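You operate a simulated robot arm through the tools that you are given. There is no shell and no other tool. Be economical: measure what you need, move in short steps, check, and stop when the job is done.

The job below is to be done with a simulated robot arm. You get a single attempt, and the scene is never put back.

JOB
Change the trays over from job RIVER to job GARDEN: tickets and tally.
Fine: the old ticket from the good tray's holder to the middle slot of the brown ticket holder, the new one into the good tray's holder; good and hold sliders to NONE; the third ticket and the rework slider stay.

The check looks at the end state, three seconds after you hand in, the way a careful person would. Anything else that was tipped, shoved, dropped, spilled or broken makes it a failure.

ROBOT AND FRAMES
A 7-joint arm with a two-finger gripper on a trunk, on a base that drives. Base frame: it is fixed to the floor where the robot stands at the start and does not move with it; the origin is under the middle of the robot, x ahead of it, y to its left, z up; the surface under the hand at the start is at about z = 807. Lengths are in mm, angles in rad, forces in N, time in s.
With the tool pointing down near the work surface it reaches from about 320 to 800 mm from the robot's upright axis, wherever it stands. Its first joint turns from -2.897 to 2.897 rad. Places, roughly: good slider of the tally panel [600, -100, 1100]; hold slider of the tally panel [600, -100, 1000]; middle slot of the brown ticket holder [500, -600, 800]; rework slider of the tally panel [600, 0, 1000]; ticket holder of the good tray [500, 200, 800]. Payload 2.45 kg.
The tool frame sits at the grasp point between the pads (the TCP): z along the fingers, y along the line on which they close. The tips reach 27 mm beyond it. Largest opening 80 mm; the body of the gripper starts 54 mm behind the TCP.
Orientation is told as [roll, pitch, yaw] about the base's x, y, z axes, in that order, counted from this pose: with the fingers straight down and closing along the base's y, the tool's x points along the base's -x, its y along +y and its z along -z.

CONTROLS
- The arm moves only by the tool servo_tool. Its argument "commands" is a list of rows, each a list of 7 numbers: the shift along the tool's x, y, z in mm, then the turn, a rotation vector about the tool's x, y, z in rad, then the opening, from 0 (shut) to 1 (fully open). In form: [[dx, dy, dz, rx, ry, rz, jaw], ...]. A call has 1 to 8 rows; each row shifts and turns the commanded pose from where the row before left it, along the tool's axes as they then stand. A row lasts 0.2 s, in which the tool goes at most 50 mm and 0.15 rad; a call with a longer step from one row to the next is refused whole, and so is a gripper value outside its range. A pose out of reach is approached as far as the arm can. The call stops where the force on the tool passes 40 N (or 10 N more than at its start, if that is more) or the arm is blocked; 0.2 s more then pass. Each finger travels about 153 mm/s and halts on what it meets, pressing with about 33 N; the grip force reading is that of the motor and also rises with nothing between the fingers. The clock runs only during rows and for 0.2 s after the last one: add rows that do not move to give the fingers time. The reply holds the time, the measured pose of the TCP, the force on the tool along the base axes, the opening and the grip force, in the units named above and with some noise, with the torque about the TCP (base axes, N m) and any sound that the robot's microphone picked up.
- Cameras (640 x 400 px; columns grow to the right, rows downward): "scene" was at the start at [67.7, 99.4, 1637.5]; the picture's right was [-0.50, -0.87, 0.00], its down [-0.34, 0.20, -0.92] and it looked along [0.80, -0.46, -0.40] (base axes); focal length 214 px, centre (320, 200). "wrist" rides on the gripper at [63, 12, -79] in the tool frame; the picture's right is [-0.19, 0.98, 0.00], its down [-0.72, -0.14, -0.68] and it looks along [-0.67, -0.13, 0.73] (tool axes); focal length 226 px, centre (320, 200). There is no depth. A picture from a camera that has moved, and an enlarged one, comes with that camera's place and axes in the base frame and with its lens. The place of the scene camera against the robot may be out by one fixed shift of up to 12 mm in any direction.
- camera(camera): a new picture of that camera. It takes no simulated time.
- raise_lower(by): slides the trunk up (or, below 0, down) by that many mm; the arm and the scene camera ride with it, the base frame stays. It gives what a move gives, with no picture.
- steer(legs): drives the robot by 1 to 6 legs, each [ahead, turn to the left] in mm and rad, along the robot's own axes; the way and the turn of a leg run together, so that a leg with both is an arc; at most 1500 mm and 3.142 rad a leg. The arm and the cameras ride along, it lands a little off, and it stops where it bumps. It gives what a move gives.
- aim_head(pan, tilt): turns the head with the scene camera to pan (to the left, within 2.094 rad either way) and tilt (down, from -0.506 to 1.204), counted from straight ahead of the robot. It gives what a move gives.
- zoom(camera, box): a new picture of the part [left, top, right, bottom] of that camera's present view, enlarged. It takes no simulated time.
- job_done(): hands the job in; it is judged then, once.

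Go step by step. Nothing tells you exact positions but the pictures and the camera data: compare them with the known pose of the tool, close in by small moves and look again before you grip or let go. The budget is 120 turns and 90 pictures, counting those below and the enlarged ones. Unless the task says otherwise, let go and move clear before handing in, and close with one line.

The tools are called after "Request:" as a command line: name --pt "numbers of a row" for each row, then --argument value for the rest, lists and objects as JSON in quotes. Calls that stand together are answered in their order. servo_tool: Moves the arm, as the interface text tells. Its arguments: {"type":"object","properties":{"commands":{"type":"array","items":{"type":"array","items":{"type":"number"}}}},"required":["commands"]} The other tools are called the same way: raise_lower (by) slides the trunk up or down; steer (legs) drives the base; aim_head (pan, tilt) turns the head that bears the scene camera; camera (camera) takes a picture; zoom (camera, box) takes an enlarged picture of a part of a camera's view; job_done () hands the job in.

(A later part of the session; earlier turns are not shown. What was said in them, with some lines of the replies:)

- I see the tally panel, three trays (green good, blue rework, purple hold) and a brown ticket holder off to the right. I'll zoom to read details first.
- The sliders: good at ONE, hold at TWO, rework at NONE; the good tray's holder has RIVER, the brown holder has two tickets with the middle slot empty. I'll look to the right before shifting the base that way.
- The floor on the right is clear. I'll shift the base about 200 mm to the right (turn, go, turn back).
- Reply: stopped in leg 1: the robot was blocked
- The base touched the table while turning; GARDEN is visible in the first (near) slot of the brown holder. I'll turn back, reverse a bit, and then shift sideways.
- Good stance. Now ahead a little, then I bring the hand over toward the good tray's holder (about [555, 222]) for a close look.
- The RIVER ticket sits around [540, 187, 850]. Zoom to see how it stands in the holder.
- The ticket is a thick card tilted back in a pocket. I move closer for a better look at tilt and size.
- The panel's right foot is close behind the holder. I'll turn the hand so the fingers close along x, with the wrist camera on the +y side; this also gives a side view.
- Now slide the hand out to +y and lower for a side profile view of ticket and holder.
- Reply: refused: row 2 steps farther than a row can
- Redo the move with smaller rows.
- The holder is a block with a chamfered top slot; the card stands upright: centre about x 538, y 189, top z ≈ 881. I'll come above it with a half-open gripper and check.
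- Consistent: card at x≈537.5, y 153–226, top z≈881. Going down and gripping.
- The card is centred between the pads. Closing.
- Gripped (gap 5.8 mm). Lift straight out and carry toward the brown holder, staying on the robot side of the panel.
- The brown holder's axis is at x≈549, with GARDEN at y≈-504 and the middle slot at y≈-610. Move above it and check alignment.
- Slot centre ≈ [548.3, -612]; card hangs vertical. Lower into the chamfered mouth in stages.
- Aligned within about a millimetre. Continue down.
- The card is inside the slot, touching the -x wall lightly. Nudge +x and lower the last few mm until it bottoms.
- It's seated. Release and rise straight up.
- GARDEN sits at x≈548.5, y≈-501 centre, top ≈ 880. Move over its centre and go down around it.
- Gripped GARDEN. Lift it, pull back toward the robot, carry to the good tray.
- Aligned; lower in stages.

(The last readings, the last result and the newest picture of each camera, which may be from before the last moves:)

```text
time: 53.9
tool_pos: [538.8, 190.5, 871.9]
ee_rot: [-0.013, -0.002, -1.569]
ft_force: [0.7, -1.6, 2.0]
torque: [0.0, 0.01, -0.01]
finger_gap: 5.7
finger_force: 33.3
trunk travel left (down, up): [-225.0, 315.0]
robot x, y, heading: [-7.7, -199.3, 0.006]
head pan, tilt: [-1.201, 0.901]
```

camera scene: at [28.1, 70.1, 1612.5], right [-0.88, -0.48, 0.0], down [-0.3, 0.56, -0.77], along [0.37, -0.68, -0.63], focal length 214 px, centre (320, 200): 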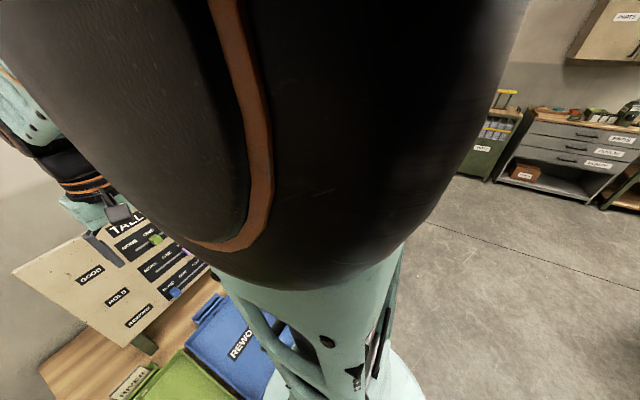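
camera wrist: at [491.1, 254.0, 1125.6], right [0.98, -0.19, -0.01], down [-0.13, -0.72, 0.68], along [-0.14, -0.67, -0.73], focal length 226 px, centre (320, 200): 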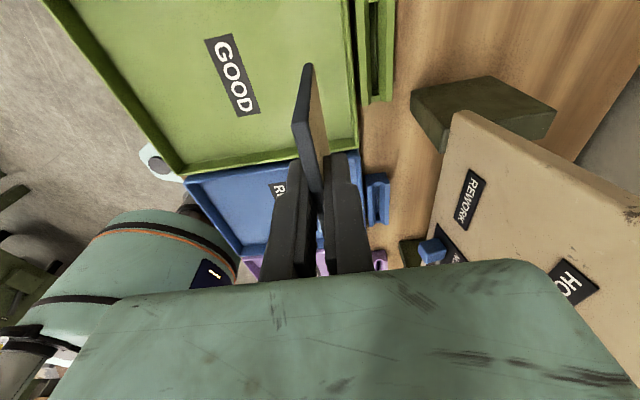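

Bottomed out at the same height as before. Release, rise, and check.

Request:
servo_tool --pt "0 0 0 0 0 0 0.15" --pt "0 0 0 0 0 0 0.5" --pt "0 0 0 0 0 0 0.5" --pt "0 0 -30 0 0 0 0.5" --pt "0 0 -40 0 0 0 0.5" --pt "0 -30 -30 0 0 0 0.5" --pt "0 -30 -30 0 0 0 0.5" --pt "0 -30 -30 0 0 0 0.5"

Request:
camera --camera "wrist"

```text
time: 55.7
tool_pos: [450.3, 188.7, 1031.2]
ee_rot: [-0.011, -0.001, -1.569]
ft_force: [0.5, 0.3, -0.6]
torque: [0.0, 0.0, 0.06]
finger_gap: 40.1
finger_force: 0.0
trunk travel left (down, up): [-225.0, 315.0]
robot x, y, heading: [-6.2, -198.7, 0.005]
head pan, tilt: [-1.201, 0.901]
```

```text
52 pictures are left
camera wrist: at [462.8, 253.7, 1110.0], right [0.98, -0.19, -0.01], down [-0.13, -0.72, 0.68], along [-0.14, -0.67, -0.73], focal length 226 px, centre (320, 200)
```

wrist: 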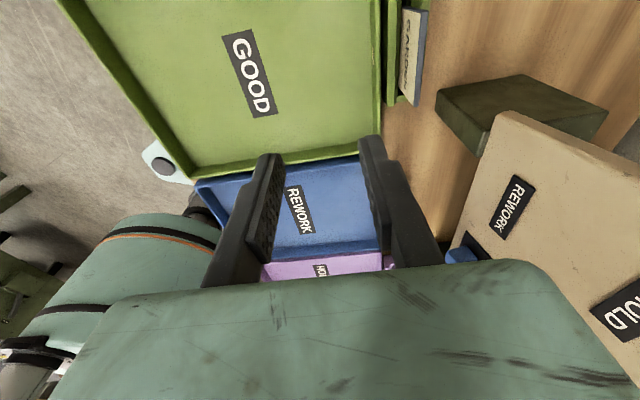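

GARDEN is in the good tray's holder. Now the sliders: turn the hand back to yaw 0 while rising and look at the panel.

Request:
servo_tool --pt "0 0 -12 0 0 -0.143 0.5" --pt "0 0 -12 0 0 -0.143 0.5" --pt "0 0 -12 0 0 -0.143 0.5" --pt "0 0 -12 0 0 -0.143 0.5" --pt "0 0 -12 0 0 -0.143 0.5" --pt "0 0 -12 0 0 -0.143 0.5" --pt "0 0 -12 0 0 -0.143 0.5" --pt "0 0 -12 0 0 -0.143 0.5"

Request:
servo_tool --pt "10 -30 0 0 0 -0.143 0.5" --pt "10 -30 0 0 0 -0.143 0.5" --pt "10 -30 0 0 0 -0.141 0.5" --pt "10 -40 0 0 0 0 0.5" --pt "10 -40 0 0 0 0 0.5" --pt "10 -40 0 0 0 0 0.5" --pt "0 -30 0 0 0 0 0.5" --pt "0 0 0 0 0 0 0.5"

Request:
camera --camera "wrist"

```text
time: 57.5
tool_pos: [454.0, 190.9, 1128.3]
ee_rot: [-0.008, 0.009, -0.424]
ft_force: [-0.1, -0.2, -0.3]
torque: [0.02, 0.0, 0.01]
finger_gap: 40.0
finger_force: 0.0
trunk travel left (down, up): [-225.0, 315.0]
robot x, y, heading: [-9.1, -203.9, 0.0]
head pan, tilt: [-1.201, 0.901]
```

```text
time: 59.5
tool_pos: [361.6, -43.5, 1093.0]
ee_rot: [-0.043, 0.105, -0.012]
ft_force: [0.7, -0.8, -0.6]
torque: [-0.01, 0.01, 0.0]
finger_gap: 40.0
finger_force: 0.1
trunk travel left (down, up): [-225.0, 315.0]
robot x, y, heading: [-13.0, -203.3, 0.006]
head pan, tilt: [-1.201, 0.901]
stopped in row 8: the arm was blocked; the commanded pose is now the measured one
```

```text
51 pictures are left
camera wrist: at [306.4, -26.5, 1178.8], right [0.2, 0.98, -0.06], down [0.78, -0.12, 0.61], along [0.59, -0.17, -0.79], focal length 226 px, centre (320, 200)
```

wrist: 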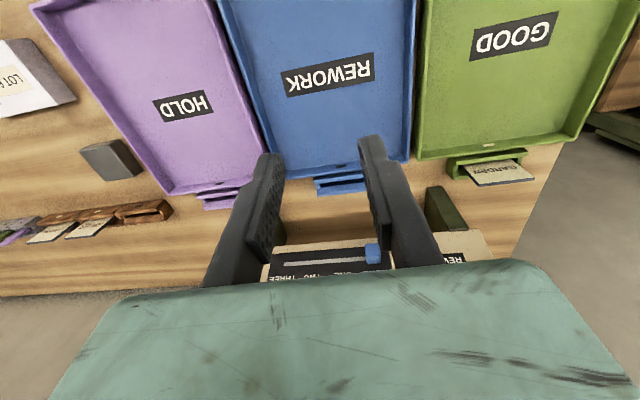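

The arm hit its own limit at short reach; nothing touched. I'll move out and up a little and look at the panel.

Request:
servo_tool --pt "-20 0 -20 0 0 0 0.5" --pt "-25 0 -35 0 0 0 0.5" --pt "-25 0 -35 0 0 0 0.5" --pt "0 0 -35 0 0 0 0.5"

Request:
camera --camera "wrist"

```text
time: 60.5
tool_pos: [445.0, -41.0, 1204.5]
ee_rot: [-0.047, 0.119, -0.016]
ft_force: [0.2, 0.1, -0.8]
torque: [-0.02, 0.01, 0.02]
finger_gap: 40.0
finger_force: 0.0
trunk travel left (down, up): [-225.0, 315.0]
robot x, y, heading: [-7.5, -202.2, 0.002]
head pan, tilt: [-1.201, 0.901]
```

```text
50 pictures are left
camera wrist: at [391.9, -24.0, 1290.1], right [0.2, 0.98, -0.07], down [0.79, -0.12, 0.6], along [0.57, -0.18, -0.8], focal length 226 px, centre (320, 200)
```

wrist: 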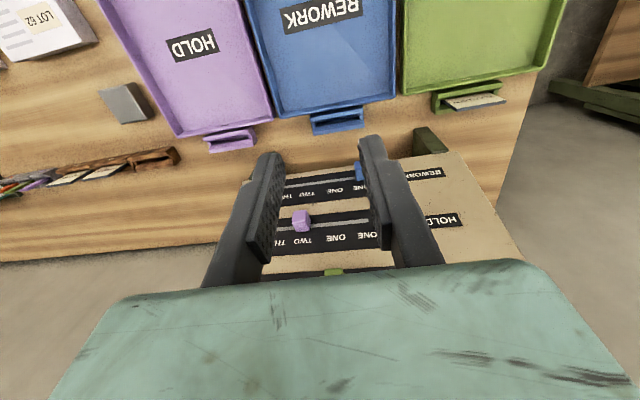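

Now pitch the tool forward (toward horizontal) to see the panel face and be able to straddle the knobs.

Request:
servo_tool --pt "0 0 0 -0.047 -0.13 0 0.5" --pt "0 0 0 0 -0.14 0 0.5" --pt "0 0 0 0 -0.14 0 0.5" --pt "0 0 0 0 -0.14 0 0.5" --pt "0 0 0 0 -0.14 0 0.5" --pt "0 0 0 0 -0.14 0 0.5" --pt "0 0 0 0 -0.14 0 0.5" --pt "0 0 0 0 0 0 0.5"

Request:
camera --camera "wrist"

```text
time: 61.2
tool_pos: [442.1, -44.7, 1137.1]
ee_rot: [-0.054, -0.083, -0.013]
ft_force: [0.2, -0.9, -0.9]
torque: [0.02, 0.06, 0.0]
finger_gap: 40.1
finger_force: 0.1
trunk travel left (down, up): [-225.0, 315.0]
robot x, y, heading: [-4.9, -198.7, 0.007]
head pan, tilt: [-1.201, 0.901]
stopped in row 3: the arm was blocked; the commanded pose is now the measured one
```

```text
49 pictures are left
camera wrist: at [372.0, -26.5, 1210.3], right [0.21, 0.98, -0.04], down [0.66, -0.11, 0.75], along [0.72, -0.18, -0.67], focal length 226 px, centre (320, 200)
```

wrist: 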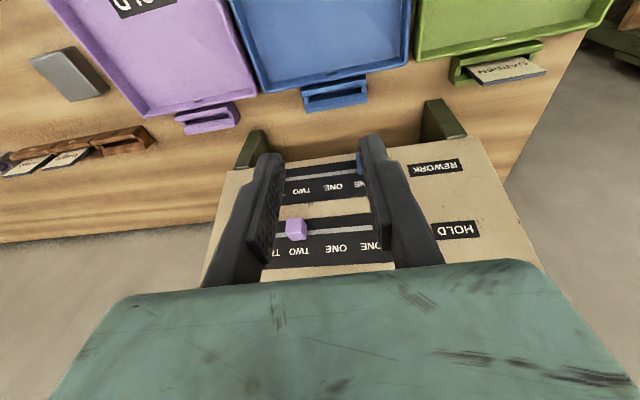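

The arm is at some joint limit rather than touching anything. Let me look at the arm with the head camera.

Request:
aim_head --pan 0.3 --tilt 0.8

Request:
camera --camera "scene"

```text
time: 62.9
tool_pos: [441.3, -43.9, 1138.6]
ee_rot: [-0.051, -0.083, -0.01]
ft_force: [-0.1, -0.3, 0.4]
torque: [0.01, -0.02, -0.05]
finger_gap: 40.2
finger_force: 0.0
trunk travel left (down, up): [-225.0, 315.0]
robot x, y, heading: [-4.8, -201.6, 0.01]
head pan, tilt: [0.3, 0.799]
```

```text
48 pictures are left
camera scene: at [3.7, -130.5, 1599.2], right [-0.95, -0.31, 0.0], down [-0.23, 0.71, -0.66], along [0.21, -0.63, -0.75], focal length 214 px, centre (320, 200)
```

scene: 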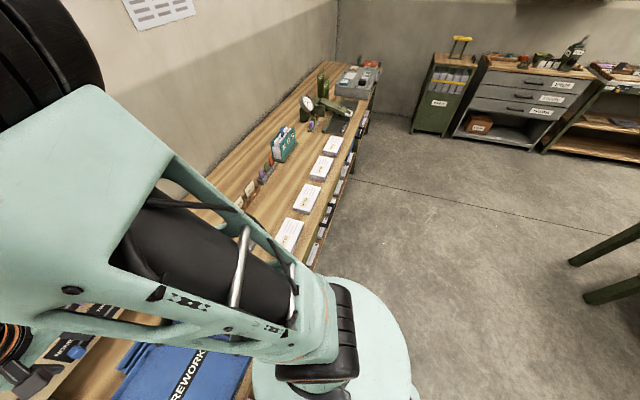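

The elbow stands high and the forearm points steeply down, so the wrist runs out of range when pitching. I'll raise the hand, then lower the trunk so the forearm gets flatter.

Request:
servo_tool --pt "0 0 -40 0 0 0 0.5" --pt "0 0 -45 0 0 0 0.5" --pt "0 0 -45 0 0 0 0.5" --pt "0 0 -45 0 0 0 0.5"

Request:
raise_lower --by -190

Request:
camera --camera "wrist"

```text
time: 63.9
tool_pos: [432.1, -38.5, 1297.5]
ee_rot: [-0.063, -0.056, -0.016]
ft_force: [-0.6, 0.8, 0.7]
torque: [-0.01, -0.02, 0.01]
finger_gap: 40.2
finger_force: 0.0
trunk travel left (down, up): [-225.0, 315.0]
robot x, y, heading: [-7.7, -199.0, 0.005]
head pan, tilt: [0.3, 0.799]
```

```text
time: 65.9
tool_pos: [431.2, -34.1, 1113.6]
ee_rot: [-0.057, -0.07, -0.01]
ft_force: [0.2, -0.3, 0.1]
torque: [0.02, 0.01, 0.01]
finger_gap: 39.7
finger_force: 0.0
trunk travel left (down, up): [-35.0, 505.0]
robot x, y, heading: [-7.8, -201.4, 0.01]
head pan, tilt: [0.3, 0.799]
```

```text
47 pictures are left
camera wrist: at [362.0, -16.4, 1187.2], right [0.21, 0.98, -0.04], down [0.67, -0.11, 0.74], along [0.72, -0.18, -0.67], focal length 226 px, centre (320, 200)
```

wrist: 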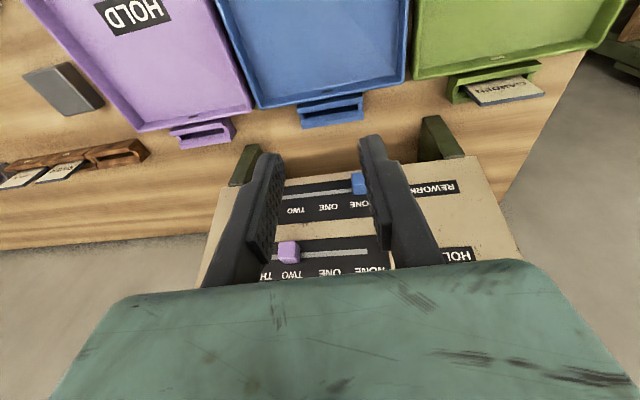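

Request:
servo_tool --pt "0 0 -30 -0.055 -0.12 0 0.5" --pt "0 0 -20 0 -0.14 0 0.5" --pt "0 0 0 0 -0.14 0 0.5" --pt "0 0 0 0 -0.14 0 0.5" --pt "0 0 0 0 -0.14 0 0.5" --pt "0 0 0 0 0 0 0.5"

Request:
camera --camera "wrist"

```text
time: 66.6
tool_pos: [445.1, -30.9, 1090.2]
ee_rot: [-0.052, -0.196, -0.002]
ft_force: [0.4, 0.9, 0.9]
torque: [-0.03, -0.01, -0.01]
finger_gap: 39.8
finger_force: 0.1
trunk travel left (down, up): [-35.0, 505.0]
robot x, y, heading: [-5.1, -201.1, 0.008]
head pan, tilt: [0.3, 0.799]
stopped in row 3: the arm was blocked; the commanded pose is now the measured one
```

```text
46 pictures are left
camera wrist: at [367.3, -13.6, 1155.5], right [0.2, 0.98, -0.01], down [0.57, -0.11, 0.81], along [0.8, -0.17, -0.58], focal length 226 px, centre (320, 200)
```

wrist: 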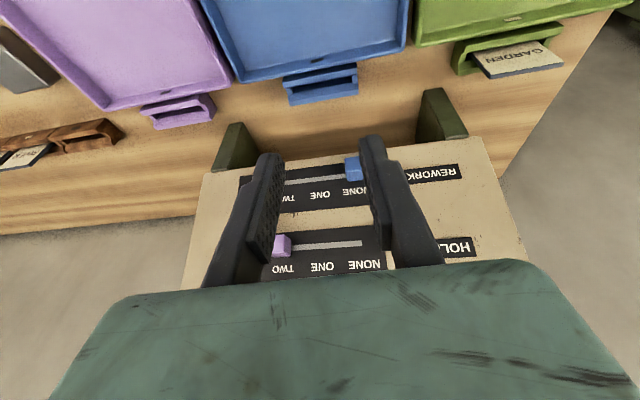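

Triangulating: hold knob ≈ [607, -112, 1040], rework knob ≈ [577, -16, 964], good knob ≈ [640, -68, 1115]; the panel leans back about 22°. I'll move farther out, above the panel, and try pitching there, where the arm is more extended.

Request:
servo_tool --pt "0 0 -40 0 0 0 0.3" --pt "-30 -15 -30 0 0 0 0.2" --pt "-30 -15 -30 0 0 0 0.1" --pt "-30 -15 -20 0 0 0 0" --pt "-25 -15 -10 0 0 0 0" --pt "0 0 0 0 0 0 0"

Request:
servo_tool --pt "0 0 0 0 -0.1 0 0" --pt "0 0 0 0 -0.1 0 0" --pt "0 0 0 0 -0.1 0 0" --pt "0 0 0 0 0 0 0"

Request:
camera --camera "wrist"

```text
time: 68.0
tool_pos: [529.9, -78.4, 1247.2]
ee_rot: [-0.048, -0.206, 0.001]
ft_force: [0.4, 0.8, 0.4]
torque: [-0.01, 0.02, -0.03]
finger_gap: 0.1
finger_force: 30.3
trunk travel left (down, up): [-35.0, 505.0]
robot x, y, heading: [-8.1, -201.9, 0.001]
head pan, tilt: [0.3, 0.799]
```

```text
time: 69.2
tool_pos: [546.8, -82.5, 1208.4]
ee_rot: [-0.069, -0.432, 0.016]
ft_force: [0.0, -0.2, 0.8]
torque: [0.02, -0.02, -0.01]
finger_gap: 0.1
finger_force: 30.1
trunk travel left (down, up): [-35.0, 505.0]
robot x, y, heading: [-6.8, -202.3, 0.001]
head pan, tilt: [0.3, 0.799]
stopped in row 4: the arm was blocked; the commanded pose is now the measured one
```

```text
45 pictures are left
camera wrist: at [456.3, -64.8, 1252.8], right [0.19, 0.98, 0.02], down [0.36, -0.09, 0.93], along [0.91, -0.17, -0.37], focal length 226 px, centre (320, 200)
```

wrist: 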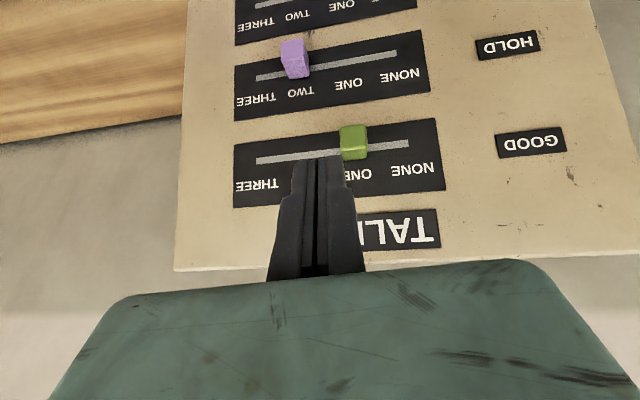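

Now pitch is 25° and the view is good: good knob ≈ [631, -66, 1127] (ONE), its NONE stop ≈ y -16. With the closed fingers I'll go to the -y side of the green knob; most of the way first.

Request:
servo_tool --pt "-11 -10 20 0 0 0 0" --pt "-11 -8 22 0 0 0 0" --pt "-11 0 22 0 0 0 0" --pt "0 0 0 0 0 0 0"

Request:
camera --camera "wrist"

```text
time: 70.2
tool_pos: [602.7, -100.2, 1172.6]
ee_rot: [-0.068, -0.442, 0.019]
ft_force: [0.0, 0.3, -0.1]
torque: [-0.01, 0.02, 0.0]
finger_gap: 0.1
finger_force: 29.6
trunk travel left (down, up): [-35.0, 505.0]
robot x, y, heading: [-10.2, -200.5, 0.004]
head pan, tilt: [0.3, 0.799]
```

```text
44 pictures are left
camera wrist: at [511.4, -82.7, 1214.8], right [0.18, 0.98, 0.02], down [0.35, -0.09, 0.93], along [0.92, -0.16, -0.36], focal length 226 px, centre (320, 200)
```

wrist: 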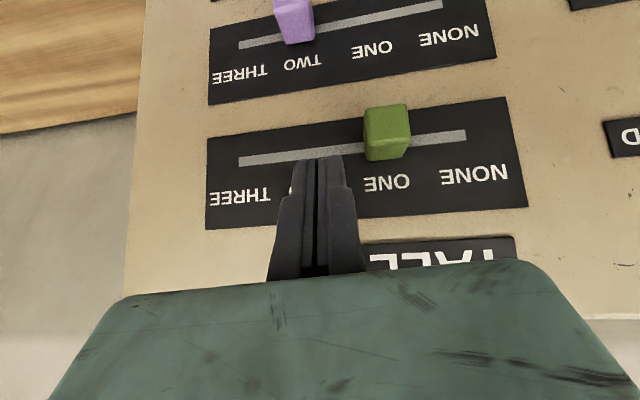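

Request:
servo_tool --pt "-3 0 11 0 0 0 0" --pt "-4 0 11 0 0 0 0" --pt "0 0 0 0 0 0 0"

Request:
zoom --camera "wrist" --box '[200, 60, 520, 260]'

```text
time: 71.0
tool_pos: [618.2, -101.4, 1153.6]
ee_rot: [-0.068, -0.442, 0.017]
ft_force: [-0.3, -0.1, -0.7]
torque: [-0.02, 0.01, 0.0]
finger_gap: 0.2
finger_force: 30.0
trunk travel left (down, up): [-35.0, 505.0]
robot x, y, heading: [-9.8, -201.5, 0.004]
head pan, tilt: [0.3, 0.799]
```

```text
2.00 times, centred on (360, 160) of wrist
camera zoom: at [526.8, -85.0, 1197.0], right [0.18, 0.98, 0.02], down [0.35, -0.09, 0.93], along [0.92, -0.16, -0.36], focal length 452 px, centre (240, 280)
```

zoom: 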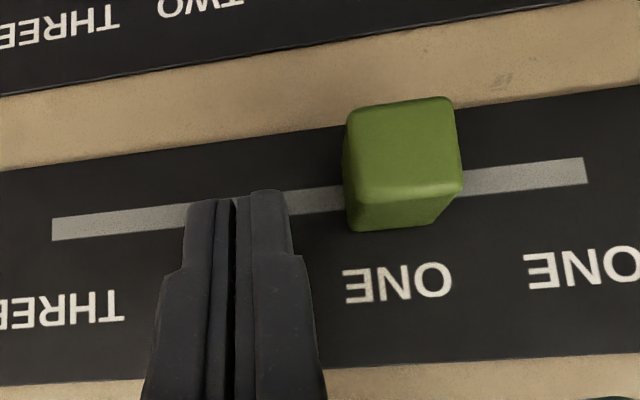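

Go in ~10 mm deeper beside the knob, then push in +y in small steps.

Request:
servo_tool --pt "-3 0 9 0 0 0 0" --pt "0 0 0 0 0 0 0"

Request:
servo_tool --pt "0 10 0 0 0 0 0" --pt "0 10 0 0 0 0 0" --pt "0 8 0 0 0 0 0" --pt "0 8 0 0 0 0 0" --pt "0 0 0 0 0 0 0"

Request:
zoom --camera "wrist" --box '[200, 60, 520, 260]'

```text
time: 71.6
tool_pos: [625.4, -101.7, 1147.8]
ee_rot: [-0.069, -0.444, 0.02]
ft_force: [-5.5, 0.4, 1.2]
torque: [-0.01, 0.05, 0.01]
finger_gap: 0.0
finger_force: 29.5
trunk travel left (down, up): [-35.0, 505.0]
robot x, y, heading: [-6.6, -204.8, 0.008]
head pan, tilt: [0.3, 0.799]
```

```text
time: 72.8
tool_pos: [624.5, -66.1, 1146.7]
ee_rot: [-0.069, -0.443, 0.02]
ft_force: [0.2, -0.2, 0.6]
torque: [-0.02, 0.02, -0.04]
finger_gap: 0.3
finger_force: 29.2
trunk travel left (down, up): [-35.0, 505.0]
robot x, y, heading: [-11.3, -200.1, 0.003]
head pan, tilt: [0.3, 0.799]
```

```text
2.00 times, centred on (360, 160) of wrist
camera zoom: at [533.2, -50.2, 1189.5], right [0.18, 0.98, 0.02], down [0.36, -0.09, 0.93], along [0.92, -0.16, -0.37], focal length 452 px, centre (240, 280)
```

zoom: 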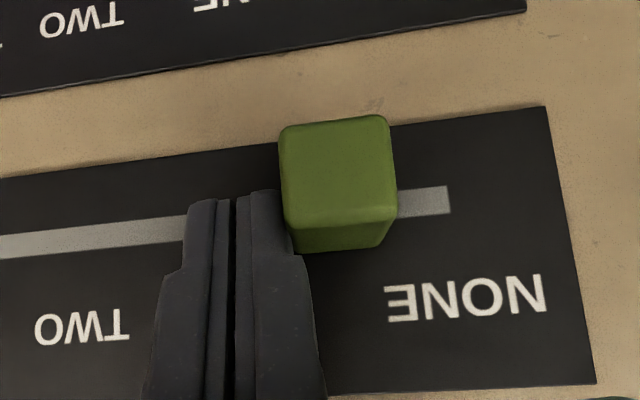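

Knob slides with the finger. Continue toward NONE.

Request:
servo_tool --pt "0 8 -1 0 0 0 0" --pt "0 8 0 0 0 0 0" --pt "0 6 0 0 0 0 0" --pt "0 0 0 0 0 0 0"

Request:
zoom --camera "wrist" --box '[200, 60, 520, 260]'

```text
time: 73.8
tool_pos: [623.9, -45.6, 1145.1]
ee_rot: [-0.068, -0.443, 0.018]
ft_force: [-0.1, -2.0, 1.0]
torque: [0.01, 0.0, 0.01]
finger_gap: 0.0
finger_force: 29.5
trunk travel left (down, up): [-35.0, 505.0]
robot x, y, heading: [-8.3, -200.4, 0.002]
head pan, tilt: [0.3, 0.799]
```

```text
2.00 times, centred on (360, 160) of wrist
camera zoom: at [532.4, -29.7, 1189.6], right [0.18, 0.98, 0.02], down [0.35, -0.09, 0.93], along [0.92, -0.16, -0.36], focal length 452 px, centre (240, 280)
```

zoom: 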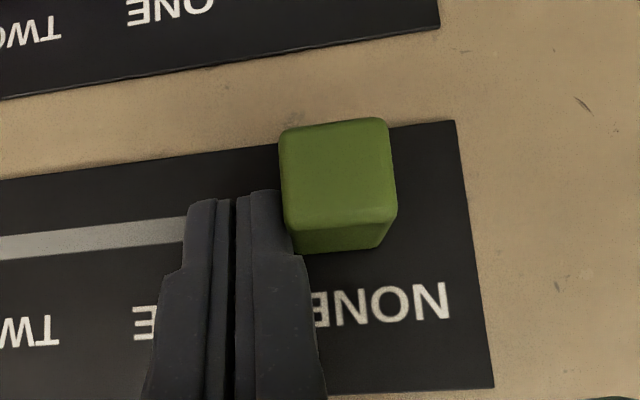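

About 10 mm more to the NONE mark.

Request:
servo_tool --pt "0 4 0 0 0 0 0" --pt "0 3 0 0 0 0 0" --pt "0 2 0 0 0 0 0" --pt "0 0 0 0 0 0 0"

Request:
zoom --camera "wrist" --box '[200, 60, 520, 260]'

```text
time: 74.8
tool_pos: [624.7, -39.0, 1143.9]
ee_rot: [-0.067, -0.442, 0.018]
ft_force: [-5.4, -11.2, 0.0]
torque: [0.03, -0.04, 0.14]
finger_gap: 0.0
finger_force: 29.7
trunk travel left (down, up): [-35.0, 505.0]
robot x, y, heading: [-10.3, -198.3, 0.003]
head pan, tilt: [0.3, 0.799]
```

```text
2.00 times, centred on (360, 160) of wrist
camera zoom: at [533.1, -22.0, 1188.6], right [0.19, 0.98, 0.02], down [0.36, -0.09, 0.93], along [0.92, -0.17, -0.37], focal length 452 px, centre (240, 280)
```

zoom: 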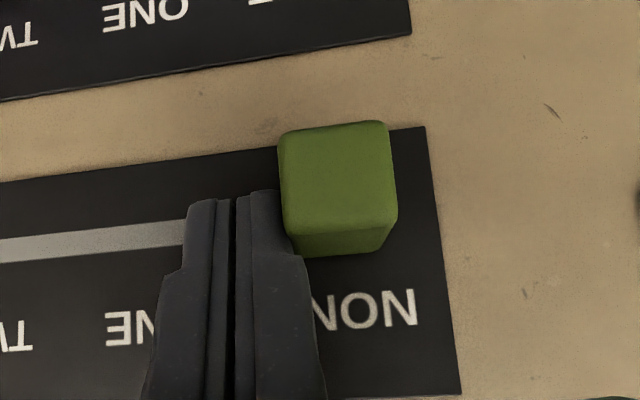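

Force rose to 11 N: end stop at NONE. Back off sideways and withdraw.

Request:
servo_tool --pt "0 -8 0 0 0 0 0" --pt "0 -10 0 0 0 0 0" --pt "0 0 -25 0 0 0 0" --pt "5 -10 -40 0 0 0 0" --pt "5 -15 -40 0 0 0 0" --pt "0 0 0 0 0 0 0"

Request:
camera --camera "wrist"

```text
time: 76.2
tool_pos: [575.6, -74.6, 1223.9]
ee_rot: [-0.073, -0.424, 0.02]
ft_force: [0.2, -0.1, 0.2]
torque: [0.01, -0.02, -0.02]
finger_gap: 0.0
finger_force: 29.8
trunk travel left (down, up): [-35.0, 505.0]
robot x, y, heading: [-10.3, -198.3, 0.011]
head pan, tilt: [0.3, 0.799]
```

```text
39 pictures are left
camera wrist: at [485.3, -57.8, 1269.9], right [0.19, 0.98, 0.01], down [0.37, -0.08, 0.92], along [0.91, -0.17, -0.38], focal length 226 px, centre (320, 200)
```

wrist: 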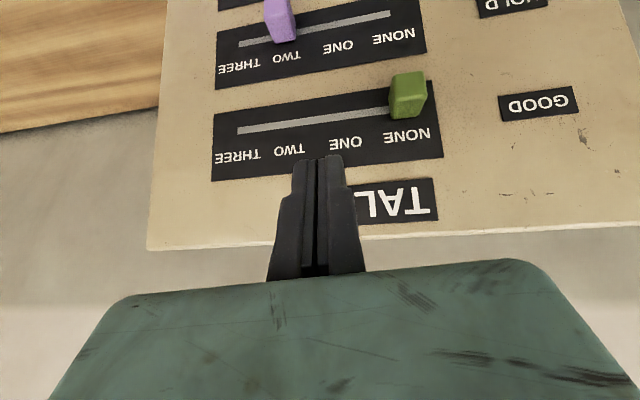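

Good slider is at NONE. Lower the trunk a little for more wrist range, then move toward the hold row, -y side of the purple knob.

Request:
raise_lower --by -30

Request:
servo_tool --pt "13 -24 27 0 0 0 0" --pt "13 -24 27 0 0 0 0" --pt "13 -23 27 0 0 0 0" --pt "0 0 0 0 0 0 0"

Request:
camera --camera "wrist"

```text
time: 77.0
tool_pos: [575.3, -72.7, 1195.3]
ee_rot: [-0.073, -0.426, 0.02]
ft_force: [0.5, -0.3, 0.2]
torque: [-0.02, 0.0, 0.03]
finger_gap: 0.2
finger_force: 29.7
trunk travel left (down, up): [-5.0, 535.0]
robot x, y, heading: [-4.7, -202.1, 0.007]
head pan, tilt: [0.3, 0.799]
```

```text
time: 78.0
tool_pos: [570.4, -149.0, 1118.7]
ee_rot: [-0.066, -0.44, 0.021]
ft_force: [0.1, 0.1, -0.2]
torque: [0.02, -0.01, 0.0]
finger_gap: 0.2
finger_force: 29.8
trunk travel left (down, up): [-5.0, 535.0]
robot x, y, heading: [-7.7, -202.6, 0.003]
head pan, tilt: [0.3, 0.799]
```

```text
38 pictures are left
camera wrist: at [478.8, -132.0, 1161.7], right [0.18, 0.98, 0.02], down [0.36, -0.09, 0.93], along [0.92, -0.16, -0.37], focal length 226 px, centre (320, 200)
```

wrist: 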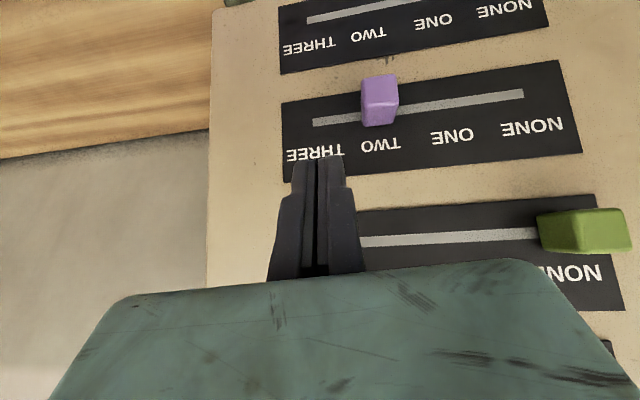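

Request:
servo_tool --pt "0 0 22 0 0 0 0" --pt "0 0 22 0 0 0 0" --pt "0 0 0 0 0 0 0"

Request:
zoom --camera "wrist" --box '[200, 60, 520, 260]'

```text
time: 78.8
tool_pos: [589.0, -153.2, 1081.3]
ee_rot: [-0.067, -0.443, 0.018]
ft_force: [0.2, 0.6, -0.9]
torque: [0.0, 0.0, -0.05]
finger_gap: 0.2
finger_force: 30.0
trunk travel left (down, up): [-5.0, 535.0]
robot x, y, heading: [-6.5, -201.4, 0.003]
head pan, tilt: [0.3, 0.799]
```

```text
2.00 times, centred on (360, 160) of wrist
camera zoom: at [497.2, -136.1, 1124.8], right [0.18, 0.98, 0.02], down [0.35, -0.09, 0.93], along [0.92, -0.16, -0.36], focal length 452 px, centre (240, 280)
```

zoom: 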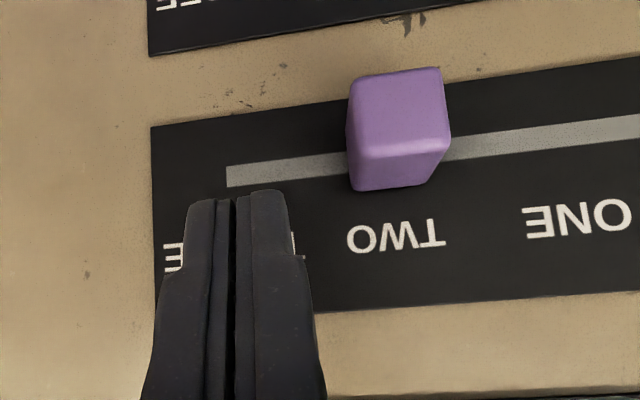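

Request:
servo_tool --pt "1.5 0 8 0 0 0 0" --pt "1.5 0 7 0 0 0 0" --pt "0 0 0 0 0 0 0"

Request:
zoom --camera "wrist" --box '[200, 60, 520, 260]'

```text
time: 79.6
tool_pos: [593.9, -154.6, 1065.9]
ee_rot: [-0.067, -0.443, 0.019]
ft_force: [0.4, 0.1, 0.5]
torque: [-0.02, 0.0, -0.04]
finger_gap: 0.0
finger_force: 29.7
trunk travel left (down, up): [-5.0, 535.0]
robot x, y, heading: [-5.1, -202.3, 0.007]
head pan, tilt: [0.3, 0.799]
```

```text
2.00 times, centred on (360, 160) of wrist
camera zoom: at [501.7, -137.5, 1109.0], right [0.18, 0.98, 0.02], down [0.35, -0.09, 0.93], along [0.92, -0.16, -0.36], focal length 452 px, centre (240, 280)
```

zoom: 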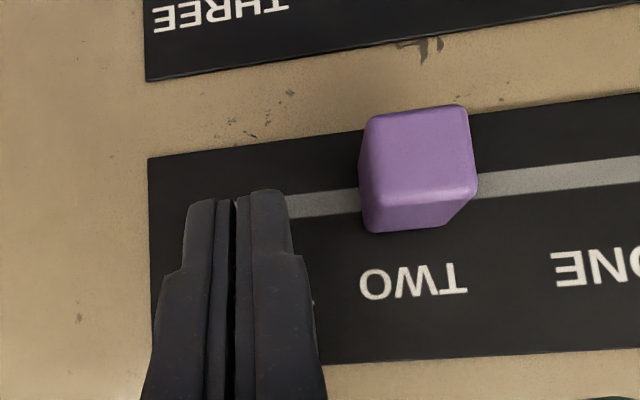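

Depth looks right; a few mm more in, then push +y.

Request:
servo_tool --pt "0 2 3 0 0 0 0" --pt "0 10 0 0 0 0 0" --pt "0 8 0 0 0 0 0" --pt "0 8 0 0 0 0 0" --pt "0 8 0 0 0 0 0" --pt "0 0 0 0 0 0 0"

Request:
zoom --camera "wrist" --box '[200, 60, 520, 260]'

```text
time: 81.0
tool_pos: [594.6, -118.3, 1061.2]
ee_rot: [-0.068, -0.442, 0.019]
ft_force: [0.7, -2.0, 0.2]
torque: [0.02, 0.03, 0.01]
finger_gap: 0.1
finger_force: 29.9
trunk travel left (down, up): [-5.0, 535.0]
robot x, y, heading: [-8.0, -198.7, 0.01]
head pan, tilt: [0.3, 0.799]
```

```text
2.00 times, centred on (360, 160) of wrist
camera zoom: at [502.9, -102.0, 1104.4], right [0.18, 0.98, 0.02], down [0.36, -0.09, 0.93], along [0.92, -0.16, -0.37], focal length 452 px, centre (240, 280)
```

zoom: 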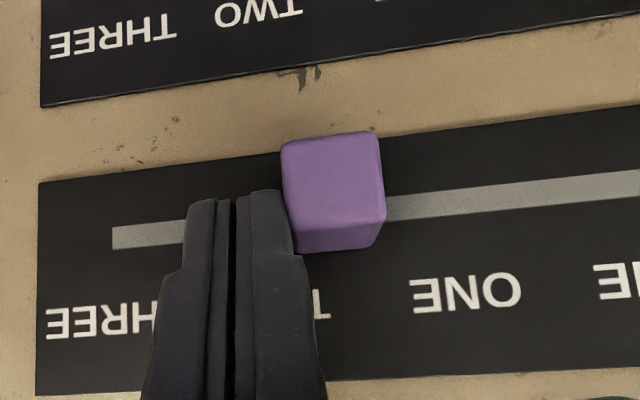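

Request:
servo_tool --pt "0 9 0 0 0 0 0" --pt "0 9 0 0 0 0 0" --pt "0 9 0 0 0 0 0" --pt "0 9 0 0 0 0 0" --pt "0 9 0 0 0 0 0" --pt "0 9 0 0 0 0 0" --pt "0 9 0 0 0 0 0" --pt "0 0 0 0 0 0 0"

Request:
zoom --camera "wrist" --box '[200, 60, 520, 260]'

```text
time: 82.8
tool_pos: [595.2, -54.7, 1057.2]
ee_rot: [-0.068, -0.443, 0.019]
ft_force: [0.5, -1.3, 0.2]
torque: [0.0, 0.02, -0.01]
finger_gap: 0.0
finger_force: 30.0
trunk travel left (down, up): [-5.0, 535.0]
robot x, y, heading: [-6.3, -196.9, 0.01]
head pan, tilt: [0.3, 0.799]
```

```text
2.00 times, centred on (360, 160) of wrist
camera zoom: at [503.5, -37.6, 1100.4], right [0.18, 0.98, 0.02], down [0.36, -0.09, 0.93], along [0.92, -0.16, -0.37], focal length 452 px, centre (240, 280)
```

zoom: 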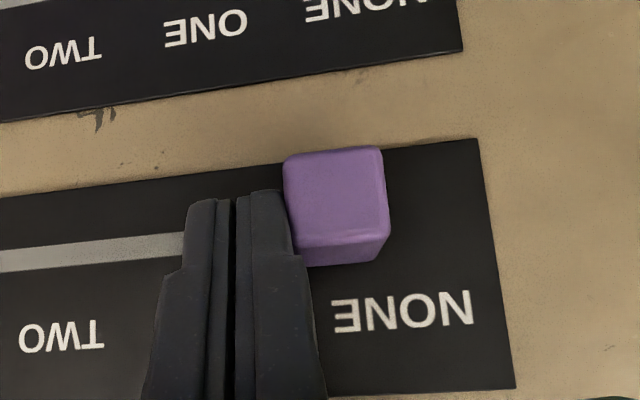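

About 16 mm to go; push gently to the stop.

Request:
servo_tool --pt "0 6 -1 0 0 0 0" --pt "0 4 0 0 0 0 0" --pt "0 3 0 0 0 0 0" --pt "0 2 0 0 0 0 0" --pt "0 0 0 0 0 0 0"

Request:
zoom --camera "wrist" --box '[200, 60, 520, 260]'

```text
time: 84.0
tool_pos: [595.1, -47.8, 1057.4]
ee_rot: [-0.069, -0.441, 0.009]
ft_force: [-7.3, -13.8, 1.0]
torque: [1.13, -0.54, -0.06]
finger_gap: 0.1
finger_force: 29.9
trunk travel left (down, up): [-5.0, 535.0]
robot x, y, heading: [-4.6, -202.9, -0.0]
head pan, tilt: [0.3, 0.799]
stopped in row 5: the force on the tool passed its limit at 42 N (the readings are from after the stop); the commanded pose is now the measured one
```

```text
2.00 times, centred on (360, 160) of wrist
camera zoom: at [503.3, -30.8, 1101.2], right [0.19, 0.98, 0.02], down [0.36, -0.09, 0.93], along [0.91, -0.17, -0.37], focal length 452 px, centre (240, 280)
```

zoom: 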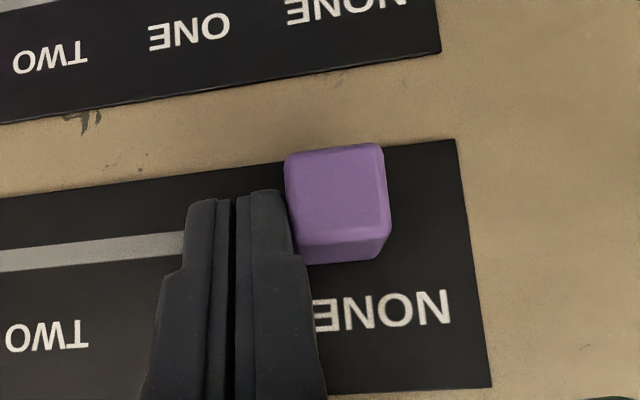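

The 42 N stop was the hand's body meeting the green knob above (contact ~80 mm up), with the purple knob ~9 mm short. Back off, then roll the hand so the body leans to -y and only the tips reach over.

Request:
servo_tool --pt "0 -10 0 0 0 0 0" --pt "0 -15 0 0 0 0 0" --pt "0 0 0 -0.12 0 0 0" --pt "0 0 0 -0.12 0 0 0" --pt "0 0 0 -0.12 0 0 0" --pt "0 0 0 0 0 0 0"

Request:
camera --camera "wrist"

```text
time: 85.5
tool_pos: [594.1, -68.2, 1058.1]
ee_rot: [0.29, -0.442, 0.013]
ft_force: [1.6, 0.1, 0.7]
torque: [0.01, -0.03, 0.02]
finger_gap: 0.0
finger_force: 30.2
trunk travel left (down, up): [-5.0, 535.0]
robot x, y, heading: [-10.4, -201.4, 0.003]
head pan, tilt: [0.3, 0.799]
```

```text
32 pictures are left
camera wrist: at [503.7, -80.8, 1103.9], right [0.04, 0.94, 0.34], down [0.39, -0.33, 0.86], along [0.92, 0.1, -0.38], focal length 226 px, centre (320, 200)
```

wrist: 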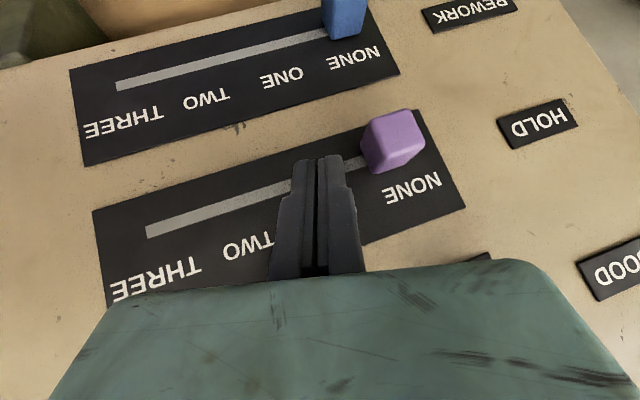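

Clear now. Push +y gently in base direction for the remaining ~14 mm.

Request:
servo_tool --pt "0 4.8 1.4 0 0 0 0" --pt "0 3.8 1.1 0 0 0 0" --pt "0 2.9 0.9 0 0 0 0" --pt "0 0 0 0 0 0 0"

Request:
zoom --camera "wrist" --box '[200, 60, 520, 260]'

```text
time: 86.5
tool_pos: [593.6, -57.7, 1057.4]
ee_rot: [0.291, -0.443, 0.015]
ft_force: [-0.8, -0.1, -0.2]
torque: [-0.02, -0.04, 0.02]
finger_gap: 0.2
finger_force: 29.6
trunk travel left (down, up): [-5.0, 535.0]
robot x, y, heading: [-8.8, -198.2, 0.003]
head pan, tilt: [0.3, 0.799]
```

```text
2.00 times, centred on (360, 160) of wrist
camera zoom: at [501.3, -69.3, 1102.9], right [0.04, 0.94, 0.34], down [0.39, -0.32, 0.86], along [0.92, 0.1, -0.38], focal length 452 px, centre (240, 280)
```

zoom: 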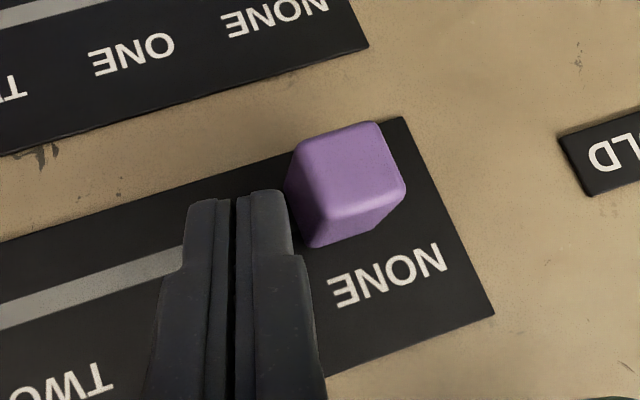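

Request:
servo_tool --pt "0 3.8 1.1 0 0 0 0" --pt "0 2.9 0.9 0 0 0 0" --pt "0 1.9 0.6 0 0 0 0" --pt "0 0 0 0 0 0 0"

Request:
zoom --camera "wrist" --box '[200, 60, 520, 260]'

```text
time: 87.5
tool_pos: [594.3, -49.7, 1057.6]
ee_rot: [0.291, -0.44, 0.013]
ft_force: [1.2, -2.7, -1.4]
torque: [-0.04, 0.01, -0.03]
finger_gap: 0.0
finger_force: 30.1
trunk travel left (down, up): [-5.0, 535.0]
robot x, y, heading: [-8.6, -204.0, 0.006]
head pan, tilt: [0.3, 0.799]
```

```text
2.00 times, centred on (360, 160) of wrist
camera zoom: at [502.6, -60.6, 1102.2], right [0.04, 0.94, 0.34], down [0.39, -0.32, 0.86], along [0.92, 0.1, -0.38], focal length 452 px, centre (240, 280)
```

zoom: 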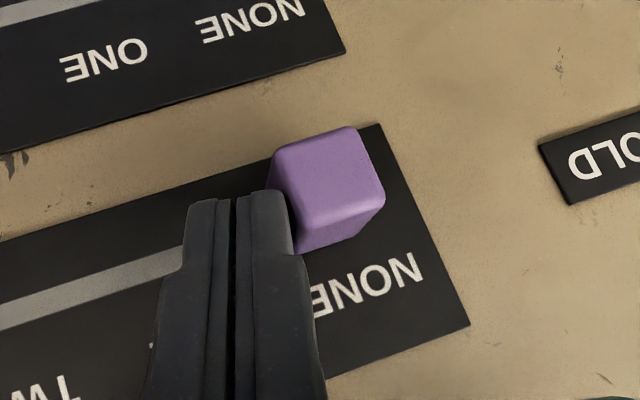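

Request:
servo_tool --pt "0 1.9 0.6 0 0 0 0" --pt "0 1.9 0.6 0 0 0 0" --pt "0 0 0 0 0 0 0"

Request:
zoom --camera "wrist" --box '[200, 60, 520, 260]'

```text
time: 88.2
tool_pos: [595.4, -45.7, 1058.8]
ee_rot: [0.291, -0.442, 0.013]
ft_force: [-1.6, -1.5, 0.1]
torque: [0.0, 0.05, 0.0]
finger_gap: 0.1
finger_force: 29.9
trunk travel left (down, up): [-5.0, 535.0]
robot x, y, heading: [-15.4, -201.7, -0.002]
head pan, tilt: [0.3, 0.799]
```

```text
2.00 times, centred on (360, 160) of wrist
camera zoom: at [503.2, -56.7, 1103.0], right [0.04, 0.94, 0.34], down [0.39, -0.32, 0.86], along [0.92, 0.1, -0.38], focal length 452 px, centre (240, 280)
```

zoom: 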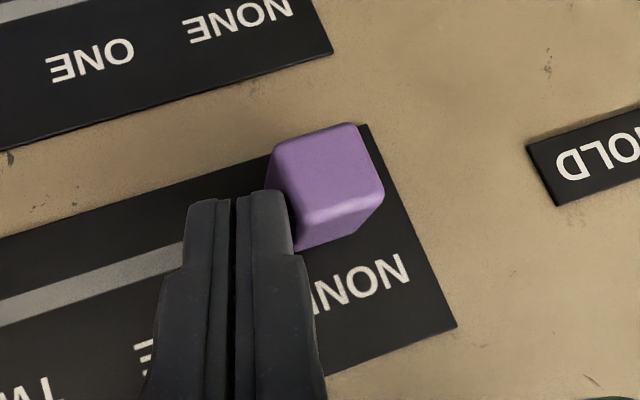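

The knob follows again. About 6–7 mm to go.

Request:
servo_tool --pt "0 2.4 0.7 0 0 0 0" --pt "0 1.9 0.6 0 0 0 0" --pt "0 1.4 0.4 0 0 0 0" --pt "0 0 0 0 0 0 0"

Request:
zoom --camera "wrist" --box '[200, 60, 520, 260]'

```text
time: 89.2
tool_pos: [593.6, -41.8, 1058.5]
ee_rot: [0.291, -0.44, 0.013]
ft_force: [0.9, -14.5, 2.3]
torque: [-0.08, -0.01, -0.15]
finger_gap: 0.0
finger_force: 30.1
trunk travel left (down, up): [-5.0, 535.0]
robot x, y, heading: [-6.6, -205.5, -0.002]
head pan, tilt: [0.3, 0.799]
```

```text
2.00 times, centred on (360, 160) of wrist
camera zoom: at [502.5, -53.4, 1102.9], right [0.04, 0.94, 0.34], down [0.39, -0.33, 0.86], along [0.92, 0.09, -0.38], focal length 452 px, centre (240, 280)
```

zoom: 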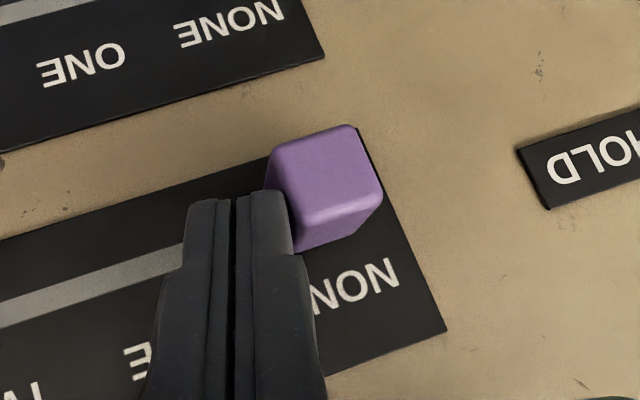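

14.5 N at the tips: the end stop. Back off and withdraw, undo the roll, then look at the whole panel.

Request:
servo_tool --pt "0 -7 -2 0 0 0 0" --pt "0 -12 -4 0 0 0 0" --pt "0 -15 -25 0 0 0 0" --pt "5 -15 -38 0 0 0 0" --pt "5 -15 -38 0.12 0 0 0" --pt "0 0 -38 0.12 0 0 0" --pt "0 0 0 0.12 0 0 0" --pt "0 0 0 0 0 0 0"

Request:
camera --camera "wrist"

```text
time: 91.2
tool_pos: [544.1, -140.0, 1131.0]
ee_rot: [-0.074, -0.381, 0.009]
ft_force: [0.5, -0.6, -0.4]
torque: [-0.02, 0.02, -0.02]
finger_gap: 0.0
finger_force: 29.8
trunk travel left (down, up): [-5.0, 535.0]
robot x, y, heading: [-6.3, -199.6, 0.002]
head pan, tilt: [0.3, 0.799]
stopped in row 8: the arm was blocked; the commanded pose is now the measured one
```

```text
27 pictures are left
camera wrist: at [455.5, -122.9, 1179.4], right [0.2, 0.98, 0.0], down [0.41, -0.09, 0.91], along [0.89, -0.18, -0.42], focal length 226 px, centre (320, 200)
```

wrist: 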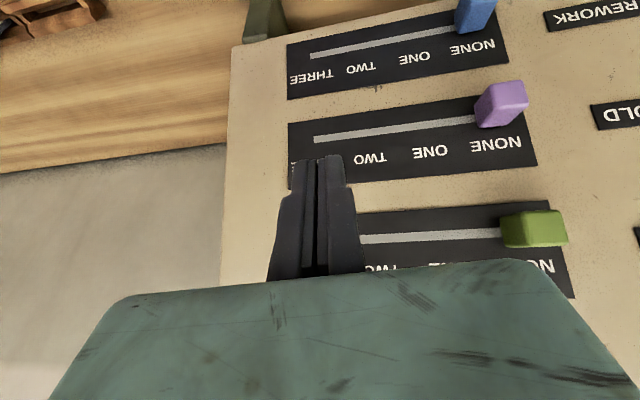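

All three sliders stand at NONE. Rise and look over the whole scene, checking tickets and that the panel hasn't shifted.

Request:
servo_tool --pt "0 0 -40 0 0 0 0" --pt "0 0 -40 0 0 0 0" --pt "0 0 -40 0 0.12 0 0" --pt "0 0 -40 0 0.13 0 0" --pt "0 0 -40 0 0.12 0 0.3" --pt "0 0 -20 0 0 0 0.5" --pt "0 0 0 0 0 0 0.5"

Request:
raise_lower --by 100

Request:
camera --camera "wrist"

```text
time: 92.8
tool_pos: [481.0, -124.7, 1346.1]
ee_rot: [-0.067, -0.023, -0.016]
ft_force: [-0.2, 0.0, 0.9]
torque: [0.02, -0.01, 0.04]
finger_gap: 40.0
finger_force: 0.1
trunk travel left (down, up): [-5.0, 535.0]
robot x, y, heading: [-8.4, -200.9, 0.005]
head pan, tilt: [0.3, 0.799]
```

```text
time: 94.2
tool_pos: [482.9, -125.3, 1446.6]
ee_rot: [-0.069, -0.021, -0.015]
ft_force: [0.1, 0.3, -0.9]
torque: [0.03, 0.03, 0.0]
finger_gap: 39.9
finger_force: 0.1
trunk travel left (down, up): [-105.0, 435.0]
robot x, y, heading: [-9.2, -199.8, 0.008]
head pan, tilt: [0.3, 0.799]
```

```text
26 pictures are left
camera wrist: at [417.2, -105.3, 1522.9], right [0.21, 0.98, -0.06], down [0.7, -0.11, 0.7], along [0.68, -0.19, -0.71], focal length 226 px, centre (320, 200)
```

wrist: 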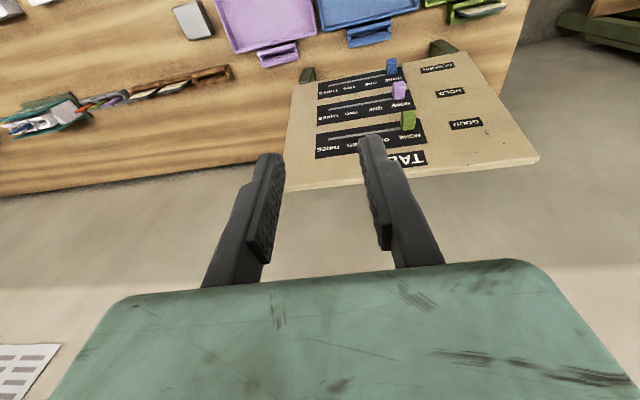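

Request:
zoom --camera "wrist" --box '[100, 30, 300, 155]'

Request:
zoom --camera "wrist" --box '[280, 0, 540, 200]'

```text
3.20 times, centred on (200, 92) of wrist
camera zoom: at [417.2, -105.3, 1522.9], right [0.21, 0.98, -0.06], down [0.7, -0.11, 0.7], along [0.68, -0.19, -0.71], focal length 723 px, centre (704, 544)
```

zoom: 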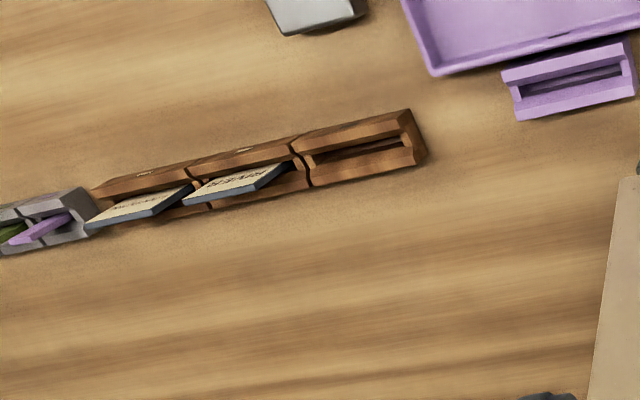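

```text
2.00 times, centred on (410, 100) of wrist
camera zoom: at [417.2, -105.3, 1522.9], right [0.21, 0.98, -0.06], down [0.7, -0.11, 0.7], along [0.68, -0.19, -0.71], focal length 452 px, centre (140, 400)
```

zoom: 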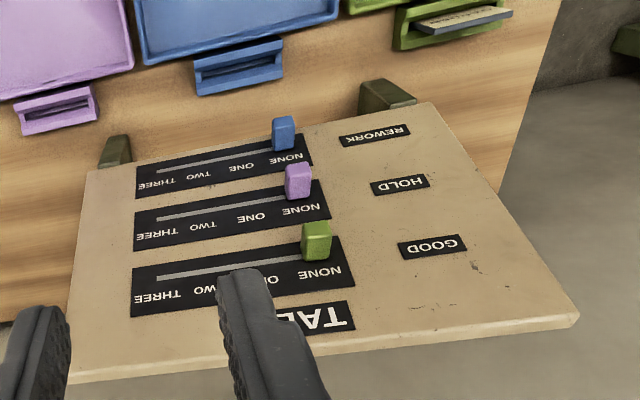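

RIVER is in the brown holder's middle slot and GARDEN is in the good tray's holder. The good and hold sliders line up with the untouched rework slider at NONE, and the gripper is clear.

Request:
job_done

```text
The job is handed in.
```

The changeover from RIVER to GARDEN is done and handed in. RIVER is in the middle slot of the brown ticket holder, GARDEN is in the good tray's holder, and the good and hold sliders are at NONE. The third ticket and the rework slider were left alone. While I was moving the hold slider, the gripper briefly pressed against the good slider's knob (42 N), and early on the base touched the table while turning. Both sliders and the panel looked in place afterwards, though I did not measure whether the panel had shifted.
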